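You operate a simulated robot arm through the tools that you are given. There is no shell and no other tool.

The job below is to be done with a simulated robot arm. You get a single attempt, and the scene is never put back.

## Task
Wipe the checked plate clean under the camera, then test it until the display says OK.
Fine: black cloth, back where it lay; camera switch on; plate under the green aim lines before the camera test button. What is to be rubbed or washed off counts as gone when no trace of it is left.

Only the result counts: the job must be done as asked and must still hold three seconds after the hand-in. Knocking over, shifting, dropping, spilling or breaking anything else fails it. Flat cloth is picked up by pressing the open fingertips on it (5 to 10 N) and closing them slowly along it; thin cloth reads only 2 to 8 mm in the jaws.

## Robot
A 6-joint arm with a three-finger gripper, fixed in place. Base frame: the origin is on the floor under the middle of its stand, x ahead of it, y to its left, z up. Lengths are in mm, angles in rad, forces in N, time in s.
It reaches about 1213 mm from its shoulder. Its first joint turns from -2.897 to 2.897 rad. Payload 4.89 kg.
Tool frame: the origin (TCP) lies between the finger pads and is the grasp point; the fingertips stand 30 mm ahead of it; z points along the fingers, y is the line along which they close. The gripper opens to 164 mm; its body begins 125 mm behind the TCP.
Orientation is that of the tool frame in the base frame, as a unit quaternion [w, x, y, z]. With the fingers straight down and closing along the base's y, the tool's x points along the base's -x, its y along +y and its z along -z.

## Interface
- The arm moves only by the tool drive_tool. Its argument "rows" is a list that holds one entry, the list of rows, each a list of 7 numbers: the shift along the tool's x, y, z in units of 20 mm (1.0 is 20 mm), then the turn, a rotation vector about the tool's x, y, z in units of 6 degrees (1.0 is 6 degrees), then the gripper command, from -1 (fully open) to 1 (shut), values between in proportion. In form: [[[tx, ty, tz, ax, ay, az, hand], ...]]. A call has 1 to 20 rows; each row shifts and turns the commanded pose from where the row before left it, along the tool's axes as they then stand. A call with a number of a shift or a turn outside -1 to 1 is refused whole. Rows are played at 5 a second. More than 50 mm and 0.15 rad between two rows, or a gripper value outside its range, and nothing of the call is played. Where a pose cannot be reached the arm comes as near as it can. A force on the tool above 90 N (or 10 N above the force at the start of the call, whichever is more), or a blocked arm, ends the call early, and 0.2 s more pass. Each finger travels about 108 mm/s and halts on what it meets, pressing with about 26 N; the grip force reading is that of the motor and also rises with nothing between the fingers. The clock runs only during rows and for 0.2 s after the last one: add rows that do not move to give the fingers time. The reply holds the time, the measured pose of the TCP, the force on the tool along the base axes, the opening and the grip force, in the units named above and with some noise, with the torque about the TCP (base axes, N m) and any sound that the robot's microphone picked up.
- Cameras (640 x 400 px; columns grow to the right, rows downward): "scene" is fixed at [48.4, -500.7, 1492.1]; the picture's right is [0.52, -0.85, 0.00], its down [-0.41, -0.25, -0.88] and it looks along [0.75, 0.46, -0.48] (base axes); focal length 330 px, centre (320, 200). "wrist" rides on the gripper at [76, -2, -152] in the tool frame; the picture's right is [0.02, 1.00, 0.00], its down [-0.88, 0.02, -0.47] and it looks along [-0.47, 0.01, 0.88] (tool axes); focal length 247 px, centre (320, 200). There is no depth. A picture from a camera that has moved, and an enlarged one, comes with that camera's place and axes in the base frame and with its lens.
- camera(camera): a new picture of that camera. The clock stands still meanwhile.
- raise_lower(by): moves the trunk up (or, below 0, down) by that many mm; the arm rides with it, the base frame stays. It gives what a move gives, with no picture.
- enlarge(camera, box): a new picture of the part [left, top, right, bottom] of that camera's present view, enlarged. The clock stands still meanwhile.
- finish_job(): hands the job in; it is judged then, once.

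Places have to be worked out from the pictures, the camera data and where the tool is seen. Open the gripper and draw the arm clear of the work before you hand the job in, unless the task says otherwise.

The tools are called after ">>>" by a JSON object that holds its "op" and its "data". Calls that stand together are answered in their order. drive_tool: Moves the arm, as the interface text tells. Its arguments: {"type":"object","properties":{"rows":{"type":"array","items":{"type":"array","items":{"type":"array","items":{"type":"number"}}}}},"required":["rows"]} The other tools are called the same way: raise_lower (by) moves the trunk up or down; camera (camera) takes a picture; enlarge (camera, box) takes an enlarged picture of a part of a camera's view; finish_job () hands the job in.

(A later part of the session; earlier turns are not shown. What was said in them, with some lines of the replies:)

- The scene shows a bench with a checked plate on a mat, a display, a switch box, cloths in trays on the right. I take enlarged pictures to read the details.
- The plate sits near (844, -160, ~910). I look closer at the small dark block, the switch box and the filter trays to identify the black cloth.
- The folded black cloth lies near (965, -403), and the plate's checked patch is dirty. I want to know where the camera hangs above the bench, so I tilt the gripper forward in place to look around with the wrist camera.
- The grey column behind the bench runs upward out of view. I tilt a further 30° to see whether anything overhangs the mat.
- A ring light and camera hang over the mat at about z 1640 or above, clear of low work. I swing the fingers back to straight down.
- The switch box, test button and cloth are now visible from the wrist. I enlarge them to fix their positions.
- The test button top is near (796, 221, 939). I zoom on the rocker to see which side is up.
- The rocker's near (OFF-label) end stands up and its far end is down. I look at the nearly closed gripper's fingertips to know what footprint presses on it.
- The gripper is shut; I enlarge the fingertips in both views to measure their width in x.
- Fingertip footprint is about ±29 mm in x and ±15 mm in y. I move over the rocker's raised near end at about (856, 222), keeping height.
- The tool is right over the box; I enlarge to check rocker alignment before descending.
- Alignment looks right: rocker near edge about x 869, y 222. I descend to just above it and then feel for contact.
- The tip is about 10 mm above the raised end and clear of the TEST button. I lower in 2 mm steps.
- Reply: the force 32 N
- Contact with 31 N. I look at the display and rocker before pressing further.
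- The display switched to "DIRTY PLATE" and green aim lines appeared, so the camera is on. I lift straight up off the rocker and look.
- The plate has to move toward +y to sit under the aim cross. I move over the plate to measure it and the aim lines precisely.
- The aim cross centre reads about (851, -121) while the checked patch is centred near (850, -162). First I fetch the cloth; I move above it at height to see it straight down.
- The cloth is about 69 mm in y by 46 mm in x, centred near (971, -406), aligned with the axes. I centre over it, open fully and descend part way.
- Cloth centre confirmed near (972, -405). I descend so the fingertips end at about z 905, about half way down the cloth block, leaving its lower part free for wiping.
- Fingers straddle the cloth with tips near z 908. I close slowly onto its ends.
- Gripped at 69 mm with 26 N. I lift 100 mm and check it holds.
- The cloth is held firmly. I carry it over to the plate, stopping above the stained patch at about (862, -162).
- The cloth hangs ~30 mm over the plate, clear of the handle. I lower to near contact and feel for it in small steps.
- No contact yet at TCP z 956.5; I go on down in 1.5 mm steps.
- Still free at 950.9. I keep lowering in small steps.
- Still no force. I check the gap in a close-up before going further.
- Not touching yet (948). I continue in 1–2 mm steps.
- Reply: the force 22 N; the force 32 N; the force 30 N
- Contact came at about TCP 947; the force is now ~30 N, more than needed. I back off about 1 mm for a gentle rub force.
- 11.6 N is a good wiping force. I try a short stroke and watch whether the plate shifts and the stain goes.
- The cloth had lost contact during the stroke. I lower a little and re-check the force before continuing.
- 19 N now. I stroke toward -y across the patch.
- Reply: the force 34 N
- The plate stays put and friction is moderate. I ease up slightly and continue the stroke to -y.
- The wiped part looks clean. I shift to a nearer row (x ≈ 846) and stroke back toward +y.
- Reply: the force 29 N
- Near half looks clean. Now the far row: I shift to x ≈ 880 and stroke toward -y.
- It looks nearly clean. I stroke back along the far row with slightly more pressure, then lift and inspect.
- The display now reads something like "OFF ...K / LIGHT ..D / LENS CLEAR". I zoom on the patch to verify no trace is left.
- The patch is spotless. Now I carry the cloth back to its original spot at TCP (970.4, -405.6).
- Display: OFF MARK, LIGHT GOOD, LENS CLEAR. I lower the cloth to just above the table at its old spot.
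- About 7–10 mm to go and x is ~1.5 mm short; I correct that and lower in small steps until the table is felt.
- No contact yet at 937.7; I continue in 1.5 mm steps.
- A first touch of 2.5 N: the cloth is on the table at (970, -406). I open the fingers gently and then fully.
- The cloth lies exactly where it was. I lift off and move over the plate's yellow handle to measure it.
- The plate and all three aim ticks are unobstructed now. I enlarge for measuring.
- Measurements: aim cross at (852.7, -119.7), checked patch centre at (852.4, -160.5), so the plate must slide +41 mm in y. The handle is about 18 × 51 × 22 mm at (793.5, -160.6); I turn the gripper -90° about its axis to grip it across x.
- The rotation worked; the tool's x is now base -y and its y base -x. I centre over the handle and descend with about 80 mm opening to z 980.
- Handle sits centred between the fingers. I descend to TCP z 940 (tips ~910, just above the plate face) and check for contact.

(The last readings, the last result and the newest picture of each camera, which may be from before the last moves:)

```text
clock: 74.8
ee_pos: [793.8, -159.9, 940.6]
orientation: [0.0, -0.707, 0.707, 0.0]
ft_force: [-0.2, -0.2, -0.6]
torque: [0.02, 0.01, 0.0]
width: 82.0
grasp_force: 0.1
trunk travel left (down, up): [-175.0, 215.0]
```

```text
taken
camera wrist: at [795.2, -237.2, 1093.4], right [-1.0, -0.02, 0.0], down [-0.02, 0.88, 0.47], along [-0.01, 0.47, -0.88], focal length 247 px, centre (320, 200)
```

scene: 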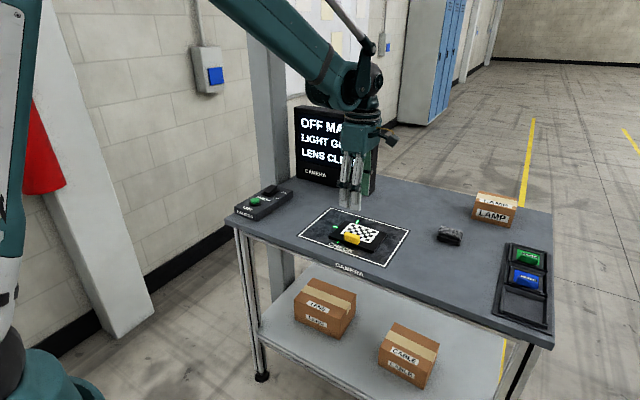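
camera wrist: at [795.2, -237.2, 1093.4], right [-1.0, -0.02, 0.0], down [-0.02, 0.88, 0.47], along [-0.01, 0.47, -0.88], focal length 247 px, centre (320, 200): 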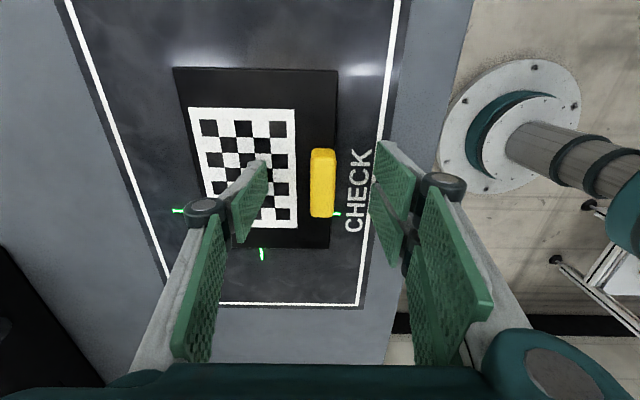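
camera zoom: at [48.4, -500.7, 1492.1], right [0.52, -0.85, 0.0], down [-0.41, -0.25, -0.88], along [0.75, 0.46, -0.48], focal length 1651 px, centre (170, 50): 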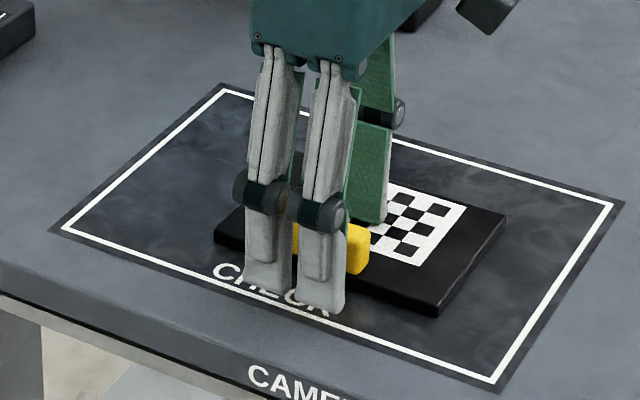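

Clear of the plate face. I close slowly on the handle.

>>> {"op": "drive_tool", "data": {"rows": [[[0, 0, 0, 0, 0, 0, 0.2], [0, 0, 0, 0, 0, 0, 0.4], [0, 0, 0, 0, 0, 0, 0.55], [0, 0, 0, 0, 0, 0, 0.65], [0, 0, 0, 0, 0, 0, 0.7], [0, 0, 0, 0, 0, 0, 0.75], [0, 0, 0, 0, 0, 0, 0.8], [0, 0, 0, 0, 0, 0, 0.85], [0, 0, 0, 0, 0, 0, 0.9], [0, 0, 0, 0, 0, 0, 0.9]]]}}

>>> {"op": "camera", "data": {"camera": "wrist"}}

```text
clock: 77.0
ee_pos: [794.6, -160.2, 939.3]
orientation: [0.0, 0.707, -0.707, 0.0]
ft_force: [-0.9, 0.0, -0.6]
torque: [-0.06, 0.03, 0.03]
width: 17.8
grasp_force: 26.0
trunk travel left (down, up): [-175.0, 215.0]
```

```text
taken
camera wrist: at [795.2, -237.2, 1093.5], right [-1.0, -0.02, 0.0], down [-0.02, 0.88, 0.47], along [-0.01, 0.47, -0.88], focal length 247 px, centre (320, 200)
```

wrist: 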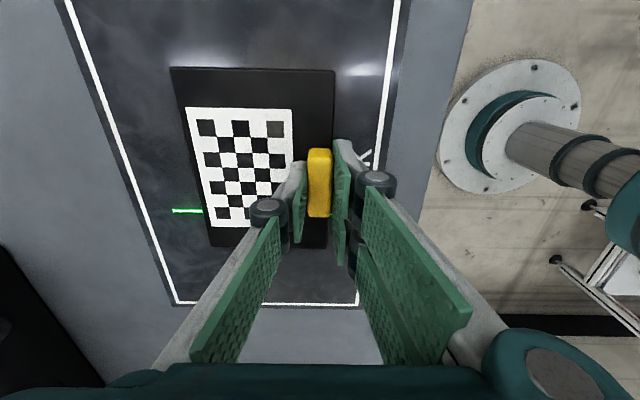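

Handle gripped at 17.8 mm. I slide the plate +41 mm in y (tool -x), staying flat on the mat.

>>> {"op": "drive_tool", "data": {"rows": [[[-0.2, 0.02, 0, 0, 0, 0, 0.9], [-0.25, 0.02, 0, 0, 0, 0, 0.9], [-0.25, 0.02, 0, 0, 0, 0, 0.9], [-0.25, 0.02, 0, 0, 0, 0, 0.9], [-0.25, 0, 0, 0, 0, 0, 0.9], [-0.25, 0, 0, 0, 0, 0, 0.9], [-0.25, 0, 0, 0, 0, 0, 0.9], [-0.2, 0, 0, 0, 0, 0, 0.9], [-0.14, 0, 0, 0, 0, 0, 0.9], [0, 0, 0, 0, 0, 0, 0.9]]]}}

>>> {"op": "camera", "data": {"camera": "wrist"}}

>>> {"op": "camera", "data": {"camera": "scene"}}

>>> {"op": "enlarge", "data": {"camera": "scene", "box": [290, 190, 410, 270]}}

```text
clock: 79.2
ee_pos: [792.6, -120.5, 939.4]
orientation: [0.0, -0.707, 0.707, 0.0]
ft_force: [-2.4, -5.2, 10.3]
torque: [-0.16, 0.07, -0.1]
width: 17.6
grasp_force: 26.3
trunk travel left (down, up): [-175.0, 215.0]
```

```text
taken
camera wrist: at [793.8, -197.1, 1093.2], right [-1.0, -0.02, 0.0], down [-0.02, 0.88, 0.47], along [-0.01, 0.47, -0.88], focal length 247 px, centre (320, 200)
```

wrist: 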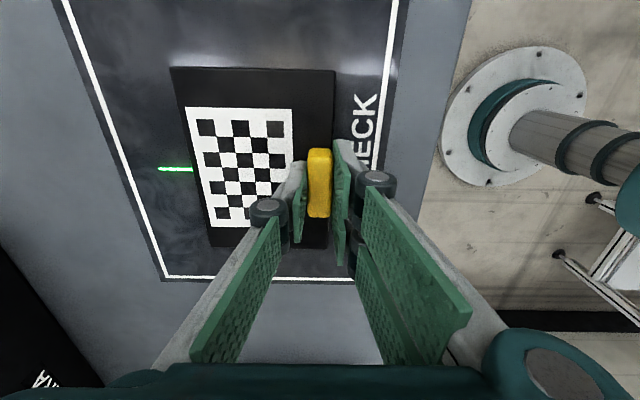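

```text
taken
```

scene: 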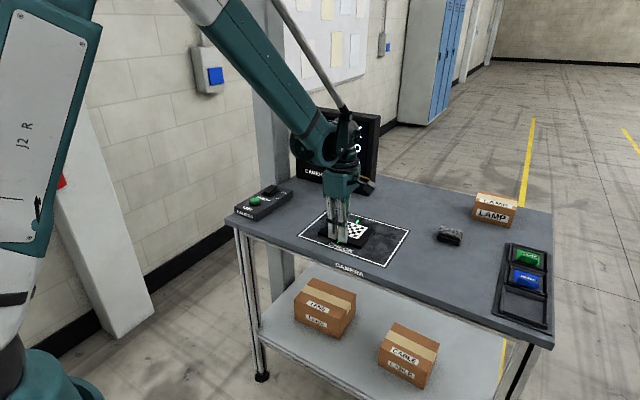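

```text
5.00 times, centred on (350, 230) of scene
camera zoom: at [48.4, -500.7, 1492.1], right [0.52, -0.85, 0.0], down [-0.41, -0.25, -0.88], along [0.75, 0.46, -0.48], focal length 1651 px, centre (170, 50)
```

zoom: 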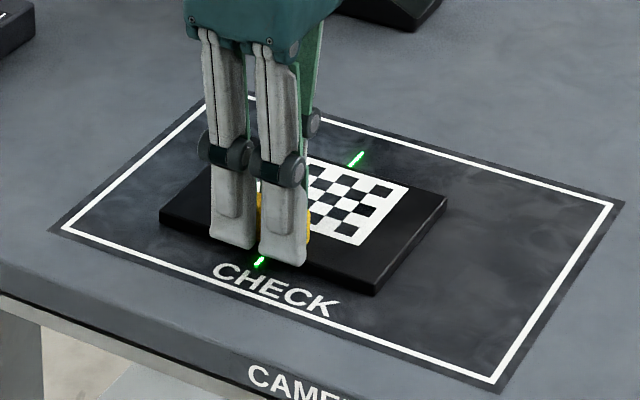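

The plate has moved with the handle. I enlarge the wrist view to compare the far tick line with the checker's centre row.

>>> {"op": "enlarge", "data": {"camera": "wrist", "box": [140, 50, 360, 260]}}

>>> {"op": "enlarge", "data": {"camera": "scene", "box": [310, 205, 390, 260]}}

>>> {"op": "enlarge", "data": {"camera": "scene", "box": [280, 90, 400, 200]}}

```text
1.90 times, centred on (250, 155) of wrist
camera zoom: at [793.8, -197.1, 1093.2], right [-1.0, -0.02, 0.0], down [-0.02, 0.88, 0.47], along [-0.01, 0.47, -0.88], focal length 470 px, centre (453, 286)
```

zoom: 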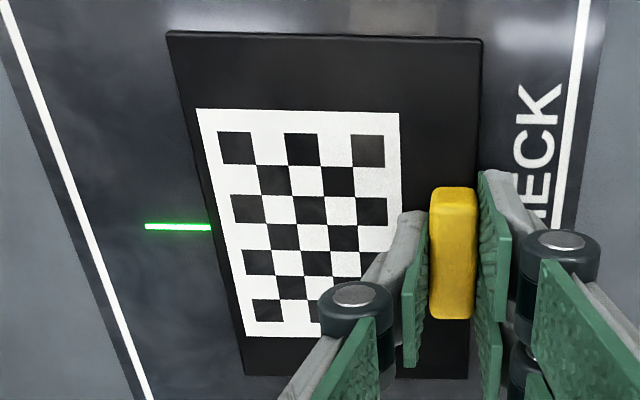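

```text
7.27 times, centred on (350, 232) of scene
camera zoom: at [48.4, -500.7, 1492.1], right [0.52, -0.85, 0.0], down [-0.41, -0.25, -0.88], along [0.75, 0.46, -0.48], focal length 2401 px, centre (102, -36)
```

zoom: 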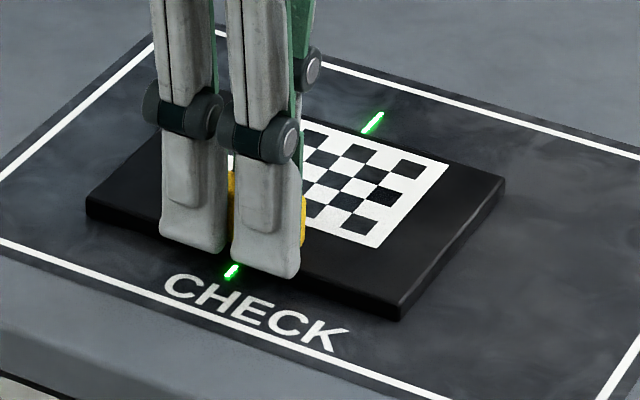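

```text
3.64 times, centred on (340, 145) of scene
camera zoom: at [48.4, -500.7, 1492.1], right [0.52, -0.85, 0.0], down [-0.41, -0.25, -0.88], along [0.75, 0.46, -0.48], focal length 1200 px, centre (247, 400)
```

zoom: 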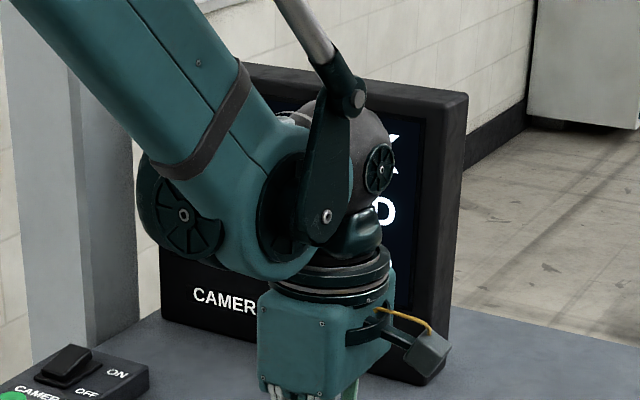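

The tick line (y ≈ -117.9) and the checker centre (852.9, -117.9) coincide in this view. I relieve the downward load slightly, open the fingers gently and lift off to read the display.

>>> {"op": "drive_tool", "data": {"rows": [[[0, 0, -0.025, 0, 0, 0, 0.9], [0, 0, 0, 0, 0, 0, 0.78], [0, 0, 0, 0, 0, 0, 0.7], [0, 0, 0, 0, 0, 0, 0.5], [0, 0, 0, 0, 0, 0, 0.2], [0, 0, 0, 0, 0, 0, 0], [0, 0, 0, 0, 0, 0, 0]]]}}

>>> {"op": "drive_tool", "data": {"rows": [[[0, 0, -0.5, 0, 0, 0, 0], [0, 0, -1, 0, 0, 0, 0], [0, 0, -1, 0, 0, 0, 0], [0, 0, -1, 0, 0, 0, 0], [0, 0, -1, 0, 0, 0, 0], [0, 0, -1, 0, 0, 0, 0], [0, 0, -1, 0, 0, 0, 0], [0, 0, 0, 0, 0, 0, 0]]]}}

>>> {"op": "camera", "data": {"camera": "wrist"}}

>>> {"op": "camera", "data": {"camera": "scene"}}

>>> {"op": "enlarge", "data": {"camera": "scene", "box": [290, 200, 410, 270]}}

```text
clock: 80.8
ee_pos: [792.7, -120.6, 939.8]
orientation: [0.0, 0.707, -0.707, 0.0]
ft_force: [-0.1, 0.2, 0.7]
torque: [0.03, 0.0, -0.03]
width: 81.7
grasp_force: 0.0
trunk travel left (down, up): [-175.0, 215.0]
```

```text
clock: 82.6
ee_pos: [792.5, -118.8, 1070.0]
orientation: [0.0, -0.707, 0.708, 0.0]
ft_force: [-0.2, 0.3, -0.1]
torque: [-0.01, 0.0, 0.0]
width: 81.8
grasp_force: 0.2
trunk travel left (down, up): [-175.0, 215.0]
```

```text
taken
camera wrist: at [794.5, -196.3, 1223.4], right [-1.0, -0.02, 0.0], down [-0.02, 0.88, 0.47], along [-0.01, 0.47, -0.88], focal length 247 px, centre (320, 200)
```

wrist: 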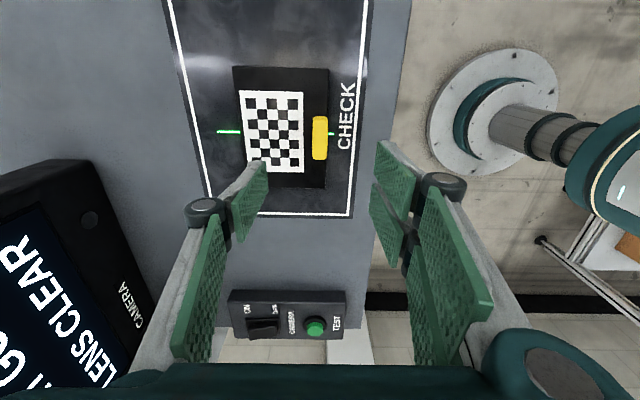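

```text
taken
```

scene: 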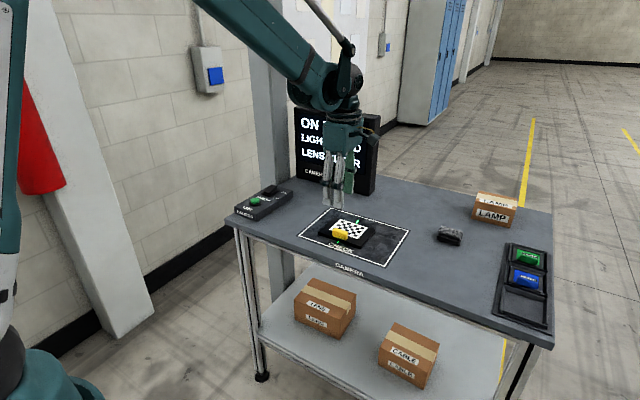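

```text
5.33 times, centred on (350, 235) of scene
camera zoom: at [48.4, -500.7, 1492.1], right [0.52, -0.85, 0.0], down [-0.41, -0.25, -0.88], along [0.75, 0.46, -0.48], focal length 1761 px, centre (160, 13)
```

zoom: 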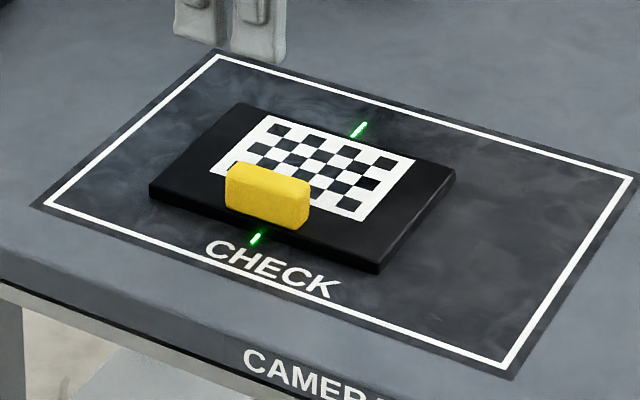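

The display begins with "ON ..." now, so the plate is on the mark. I close the fingers and travel over to the TEST button at about (794, 216).

>>> {"op": "drive_tool", "data": {"rows": [[[-0.985, 0, 0, 0, 0, 0, 0.2], [-0.985, -0.04, 0, 0, 0, 0, 0.5], [-0.985, -0.03, 0, 0, 0, 0, 0.8], [-0.985, 0, 0, 0, 0, 0, 1], [-0.985, 0, 0, 0, 0, 0, 1], [-0.985, 0, 0, 0, 0, 0, 1], [-0.985, 0, 0, 0, 0, 0, 1], [-0.985, 0, 0, 0, 0, 0, 1], [-0.985, 0, 0, 0, 0, 0, 1], [-0.985, 0, 0, 0, 0, 0, 1], [-0.985, 0, 0, 0, 0, 0, 1], [-0.985, 0, 0, 0, 0, 0, 1], [-0.985, 0, 0, 0, 0, 0, 1], [-0.985, 0, 0, 0, 0, 0, 1], [-0.985, 0, 0, 0, 0, 0, 1], [-0.985, 0, 0, 0, 0, 0, 1], [-0.985, 0, 0, 0, 0, 0, 1], [0, 0, 0, 0, 0, 0, 1]]]}}

>>> {"op": "camera", "data": {"camera": "wrist"}}

>>> {"op": "camera", "data": {"camera": "scene"}}

```text
clock: 86.4
ee_pos: [794.8, 216.0, 1070.1]
orientation: [0.0, -0.707, 0.707, 0.001]
ft_force: [0.1, -0.4, -0.1]
torque: [0.03, 0.0, 0.03]
width: 0.0
grasp_force: 26.4
trunk travel left (down, up): [-175.0, 215.0]
```

```text
taken
camera wrist: at [795.8, 138.5, 1224.2], right [-1.0, -0.02, 0.0], down [-0.02, 0.88, 0.47], along [-0.01, 0.47, -0.88], focal length 247 px, centre (320, 200)
```

wrist: 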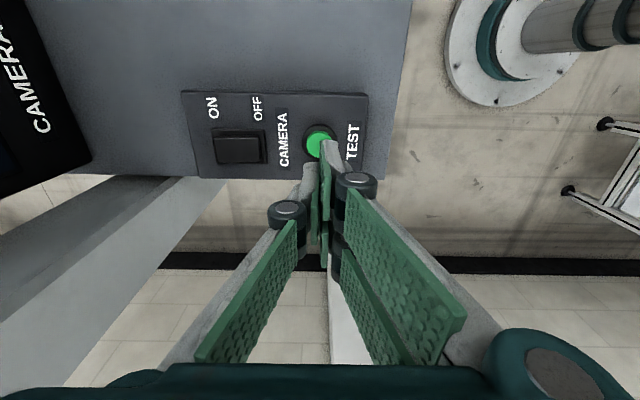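

```text
taken
```

scene: 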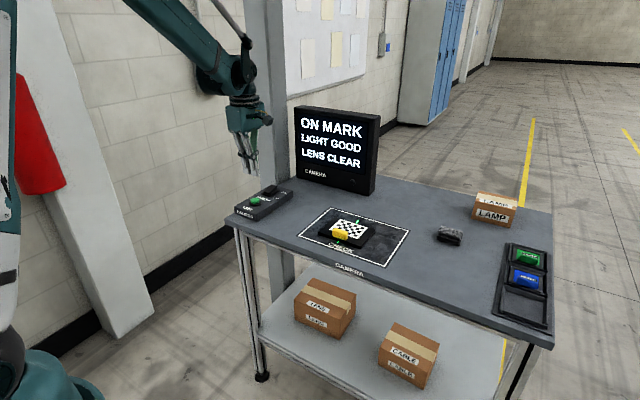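

Display: ON MARK, LIGHT GOOD, LENS CLEAR. I descend to just above the TEST button.

>>> {"op": "drive_tool", "data": {"rows": [[[0.1, 0, 1, 0, 0, 0, 1], [0, 0, 1, 0, 0, 0, 1], [0, 0, 1, 0, 0, 0, 1], [0, 0, 1, 0, 0, 0, 1], [0, 0, 0.5, 0, 0, 0, 1], [0, 0, 0, 0, 0, 0, 1]]]}}

>>> {"op": "enlarge", "data": {"camera": "scene", "box": [225, 150, 325, 230]}}

>>> {"op": "enlarge", "data": {"camera": "wrist", "box": [240, 60, 400, 200]}}

```text
clock: 87.8
ee_pos: [794.2, 213.0, 978.0]
orientation: [0.0, -0.707, 0.707, 0.0]
ft_force: [-0.6, -0.3, -0.7]
torque: [0.02, 0.01, 0.02]
width: 0.1
grasp_force: 26.2
trunk travel left (down, up): [-175.0, 215.0]
```

```text
5.00 times, centred on (275, 190) of scene
camera zoom: at [48.4, -500.7, 1492.1], right [0.52, -0.85, 0.0], down [-0.41, -0.25, -0.88], along [0.75, 0.46, -0.48], focal length 1651 px, centre (545, 250)
```

zoom: 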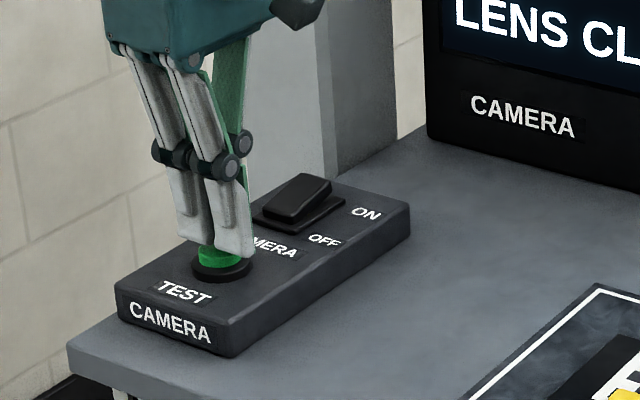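

```text
2.86 times, centred on (320, 130) of wrist
camera zoom: at [795.3, 136.2, 1132.4], right [-1.0, -0.02, 0.0], down [-0.02, 0.88, 0.47], along [-0.01, 0.47, -0.88], focal length 706 px, centre (320, 400)
```

zoom: 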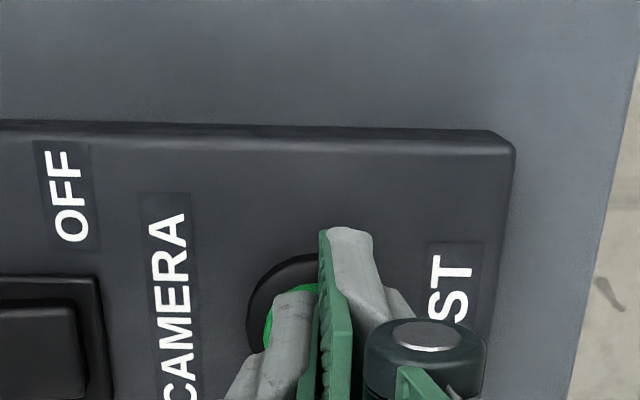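

The tips are right over the button. I lower in 2 mm steps.

>>> {"op": "drive_tool", "data": {"rows": [[[-0.1, 0, 0.1, 0, 0, 0, 1], [0, 0, 0.1, 0, 0, 0, 1], [0, 0, 0.1, 0, 0, 0, 1], [0, 0, 0.1, 0, 0, 0, 1]]]}}

>>> {"op": "enlarge", "data": {"camera": "scene", "box": [225, 90, 395, 225]}}

```text
clock: 88.8
ee_pos: [794.9, 215.4, 972.1]
orientation: [0.0, 0.707, -0.707, 0.0]
ft_force: [0.3, -0.3, 1.0]
torque: [-0.01, 0.0, 0.0]
width: 0.0
grasp_force: 44.8
trunk travel left (down, up): [-175.0, 215.0]
```

```text
2.96 times, centred on (310, 158) of scene
camera zoom: at [48.4, -500.7, 1492.1], right [0.52, -0.85, 0.0], down [-0.41, -0.25, -0.88], along [0.75, 0.46, -0.48], focal length 978 px, centre (350, 326)
```

zoom: 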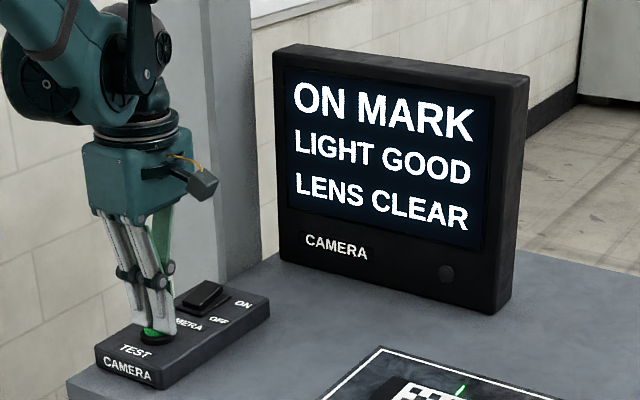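

First touch. I press on in 1.5 mm steps.

>>> {"op": "drive_tool", "data": {"rows": [[[0, 0, 0.075, 0, 0, 0, 1], [0, 0, 0.075, 0, 0, 0, 1], [0, 0, 0, 0, 0, 0, 1]]]}}

>>> {"op": "enlarge", "data": {"camera": "scene", "box": [225, 90, 395, 225]}}

```text
clock: 89.6
ee_pos: [794.0, 215.4, 969.2]
orientation: [-0.001, 0.707, -0.707, 0.001]
ft_force: [1.2, 0.8, 2.4]
torque: [0.02, -0.02, -0.02]
width: 6.0
grasp_force: 45.1
trunk travel left (down, up): [-175.0, 215.0]
heard: click
```

```text
2.96 times, centred on (310, 158) of scene
camera zoom: at [48.4, -500.7, 1492.1], right [0.52, -0.85, 0.0], down [-0.41, -0.25, -0.88], along [0.75, 0.46, -0.48], focal length 978 px, centre (350, 326)
```

zoom: 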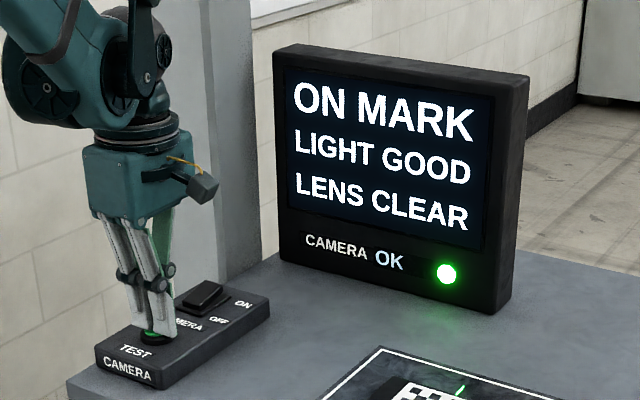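

A click and the display shows "OK" with a green lamp. I lift straight up and check that it holds.

>>> {"op": "drive_tool", "data": {"rows": [[[0, 0, -0.2, 0, 0, 0, 1], [0, 0, -0.5, 0, 0, 0, 1], [0, 0, -1, 0, 0, 0, 1], [0, 0, -1, 0, 0, 0, 1], [0, 0, -1, 0, 0, 0, 1], [0, 0, -1, 0, 0, 0, 1], [0, 0, -1, 0, 0, 0, 1], [0, 0, -1, 0, 0, 0, 1], [0, 0, 0, 0, 0, 0, 1]]]}}

>>> {"op": "camera", "data": {"camera": "scene"}}

>>> {"op": "enlarge", "data": {"camera": "scene", "box": [225, 90, 395, 225]}}

```text
clock: 91.6
ee_pos: [795.0, 216.4, 1102.9]
orientation: [0.0, -0.706, 0.708, 0.0]
ft_force: [0.5, 0.3, 0.3]
torque: [0.01, -0.06, -0.01]
width: 0.0
grasp_force: 45.0
trunk travel left (down, up): [-175.0, 215.0]
```

```text
taken
```

scene: 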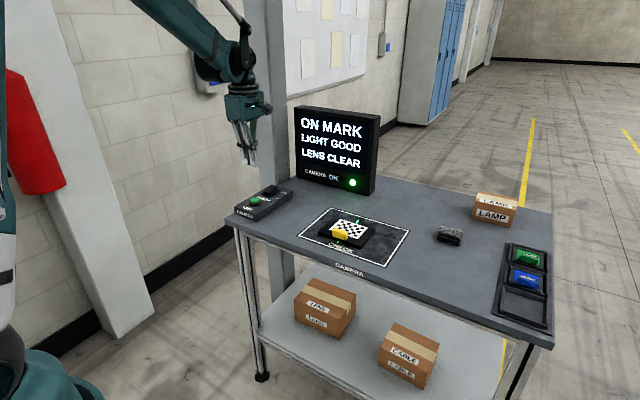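

```text
2.96 times, centred on (310, 158) of scene
camera zoom: at [48.4, -500.7, 1492.1], right [0.52, -0.85, 0.0], down [-0.41, -0.25, -0.88], along [0.75, 0.46, -0.48], focal length 978 px, centre (350, 326)
```

zoom: 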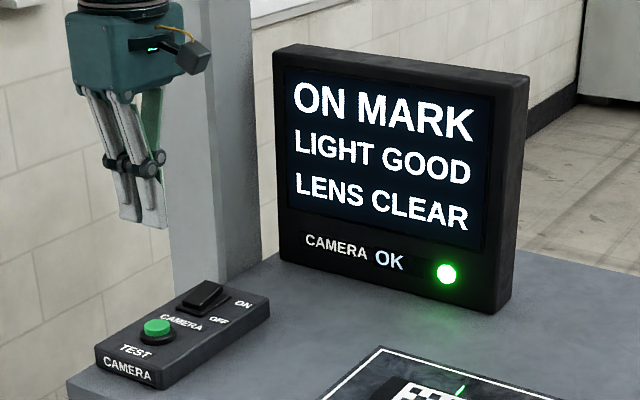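

OK holds after release. I open the gripper, draw the arm back clear of the bench and let some seconds pass.

>>> {"op": "drive_tool", "data": {"rows": [[[0, 1, -0.5, 0, 0, 0, 0.5], [0, 1, -0.5, 0, 0, 0, 0], [0, 1, -0.5, 0, 0, 0, -0.5], [0, 1, -0.5, 0, 0, 0, -1], [0, 1, -0.5, 0, 0, 0, -1], [0, 1, -0.5, 0, 0, 0, -1], [0, 1, 0, 0, 0, 0, -1], [0, 1, 0, 0, 0, 0, -1], [0, 0, 0, 0, 0, 0, -1], [0, 0, 0, 0, 0, 0, -1], [0, 0, 0, 0, 0, 0, -1], [0, 0, 0, 0, 0, 0, -1], [0, 0, 0, 0, 0, 0, -1], [0, 0, 0, 0, 0, 0, -1], [0, 0, 0, 0, 0, 0, -1]]]}}

>>> {"op": "camera", "data": {"camera": "scene"}}

>>> {"op": "enlarge", "data": {"camera": "scene", "box": [225, 90, 395, 225]}}

>>> {"op": "enlarge", "data": {"camera": "scene", "box": [310, 205, 390, 265]}}

>>> {"op": "enlarge", "data": {"camera": "scene", "box": [425, 215, 475, 250]}}

```text
clock: 94.8
ee_pos: [633.7, 214.3, 1161.4]
orientation: [0.0, -0.707, 0.707, 0.0]
ft_force: [-0.3, -0.5, -0.6]
torque: [-0.01, -0.01, 0.0]
width: 164.3
grasp_force: 0.0
trunk travel left (down, up): [-175.0, 215.0]
```

```text
taken
```

scene: 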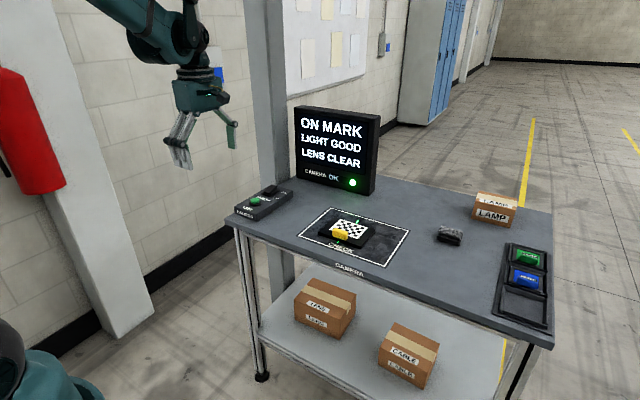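

```text
2.96 times, centred on (310, 158) of scene
camera zoom: at [48.4, -500.7, 1492.1], right [0.52, -0.85, 0.0], down [-0.41, -0.25, -0.88], along [0.75, 0.46, -0.48], focal length 978 px, centre (350, 326)
```

zoom: 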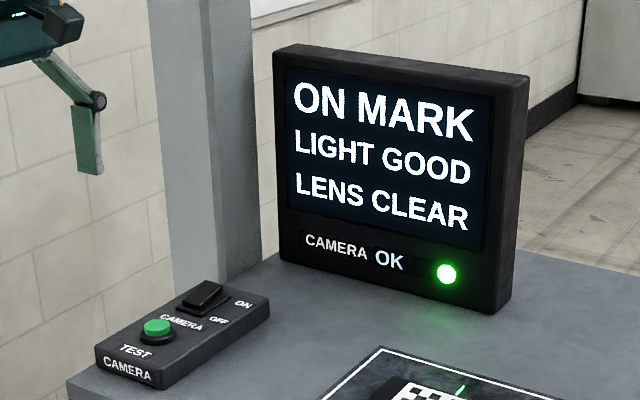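

```text
6.67 times, centred on (350, 235) of scene
camera zoom: at [48.4, -500.7, 1492.1], right [0.52, -0.85, 0.0], down [-0.41, -0.25, -0.88], along [0.75, 0.46, -0.48], focal length 2201 px, centre (120, -33)
```

zoom: 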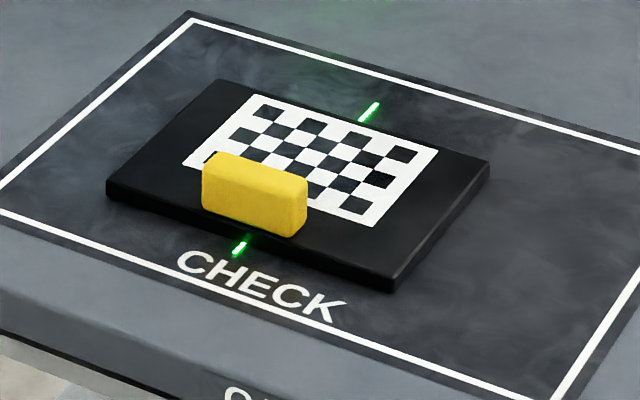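

```text
11.43 times, centred on (450, 232) of scene
camera zoom: at [48.4, -500.7, 1492.1], right [0.52, -0.85, 0.0], down [-0.41, -0.25, -0.88], along [0.75, 0.46, -0.48], focal length 3773 px, centre (-1166, -171)
```

zoom: 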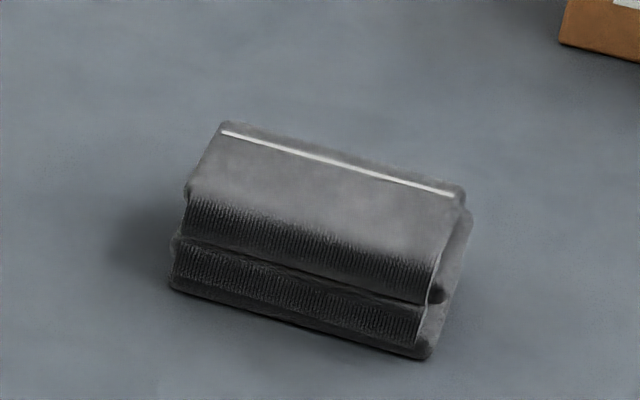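

The display still says OK, the plate is clean and on the mark, the cloth lies exactly where it was, the camera switch is on, and the arm is clear with the gripper open. I hand the job in.

>>> {"op": "finish_job", "data": {}}

```text
The job is handed in.
```

The checked plate is wiped clean and tested. The display shows ON MARK, LIGHT GOOD, LENS CLEAR and CAMERA OK with its green lamp lit. I have handed the job in, but no verdict on it came back.

- **Wiping:** I rubbed the plate with the black cloth. Close-up pictures afterwards showed no trace of the stain.
- **Cloth:** It is back where it lay. Its picture after I put it down matches the one from the start.
- **Camera switch:** It is on. The display changed from OFF as soon as I pressed it.
- **Plate position:** I slid the plate about 41 mm by its yellow handle to bring it under the green aim lines. The display then changed from OFF MARK to ON MARK.
- **Test:** One press of the test button, made after the plate was on the mark, gave OK. It was still lit about five seconds later, with the arm drawn back and the gripper open.

In the final pictures nothing else on the bench had moved.
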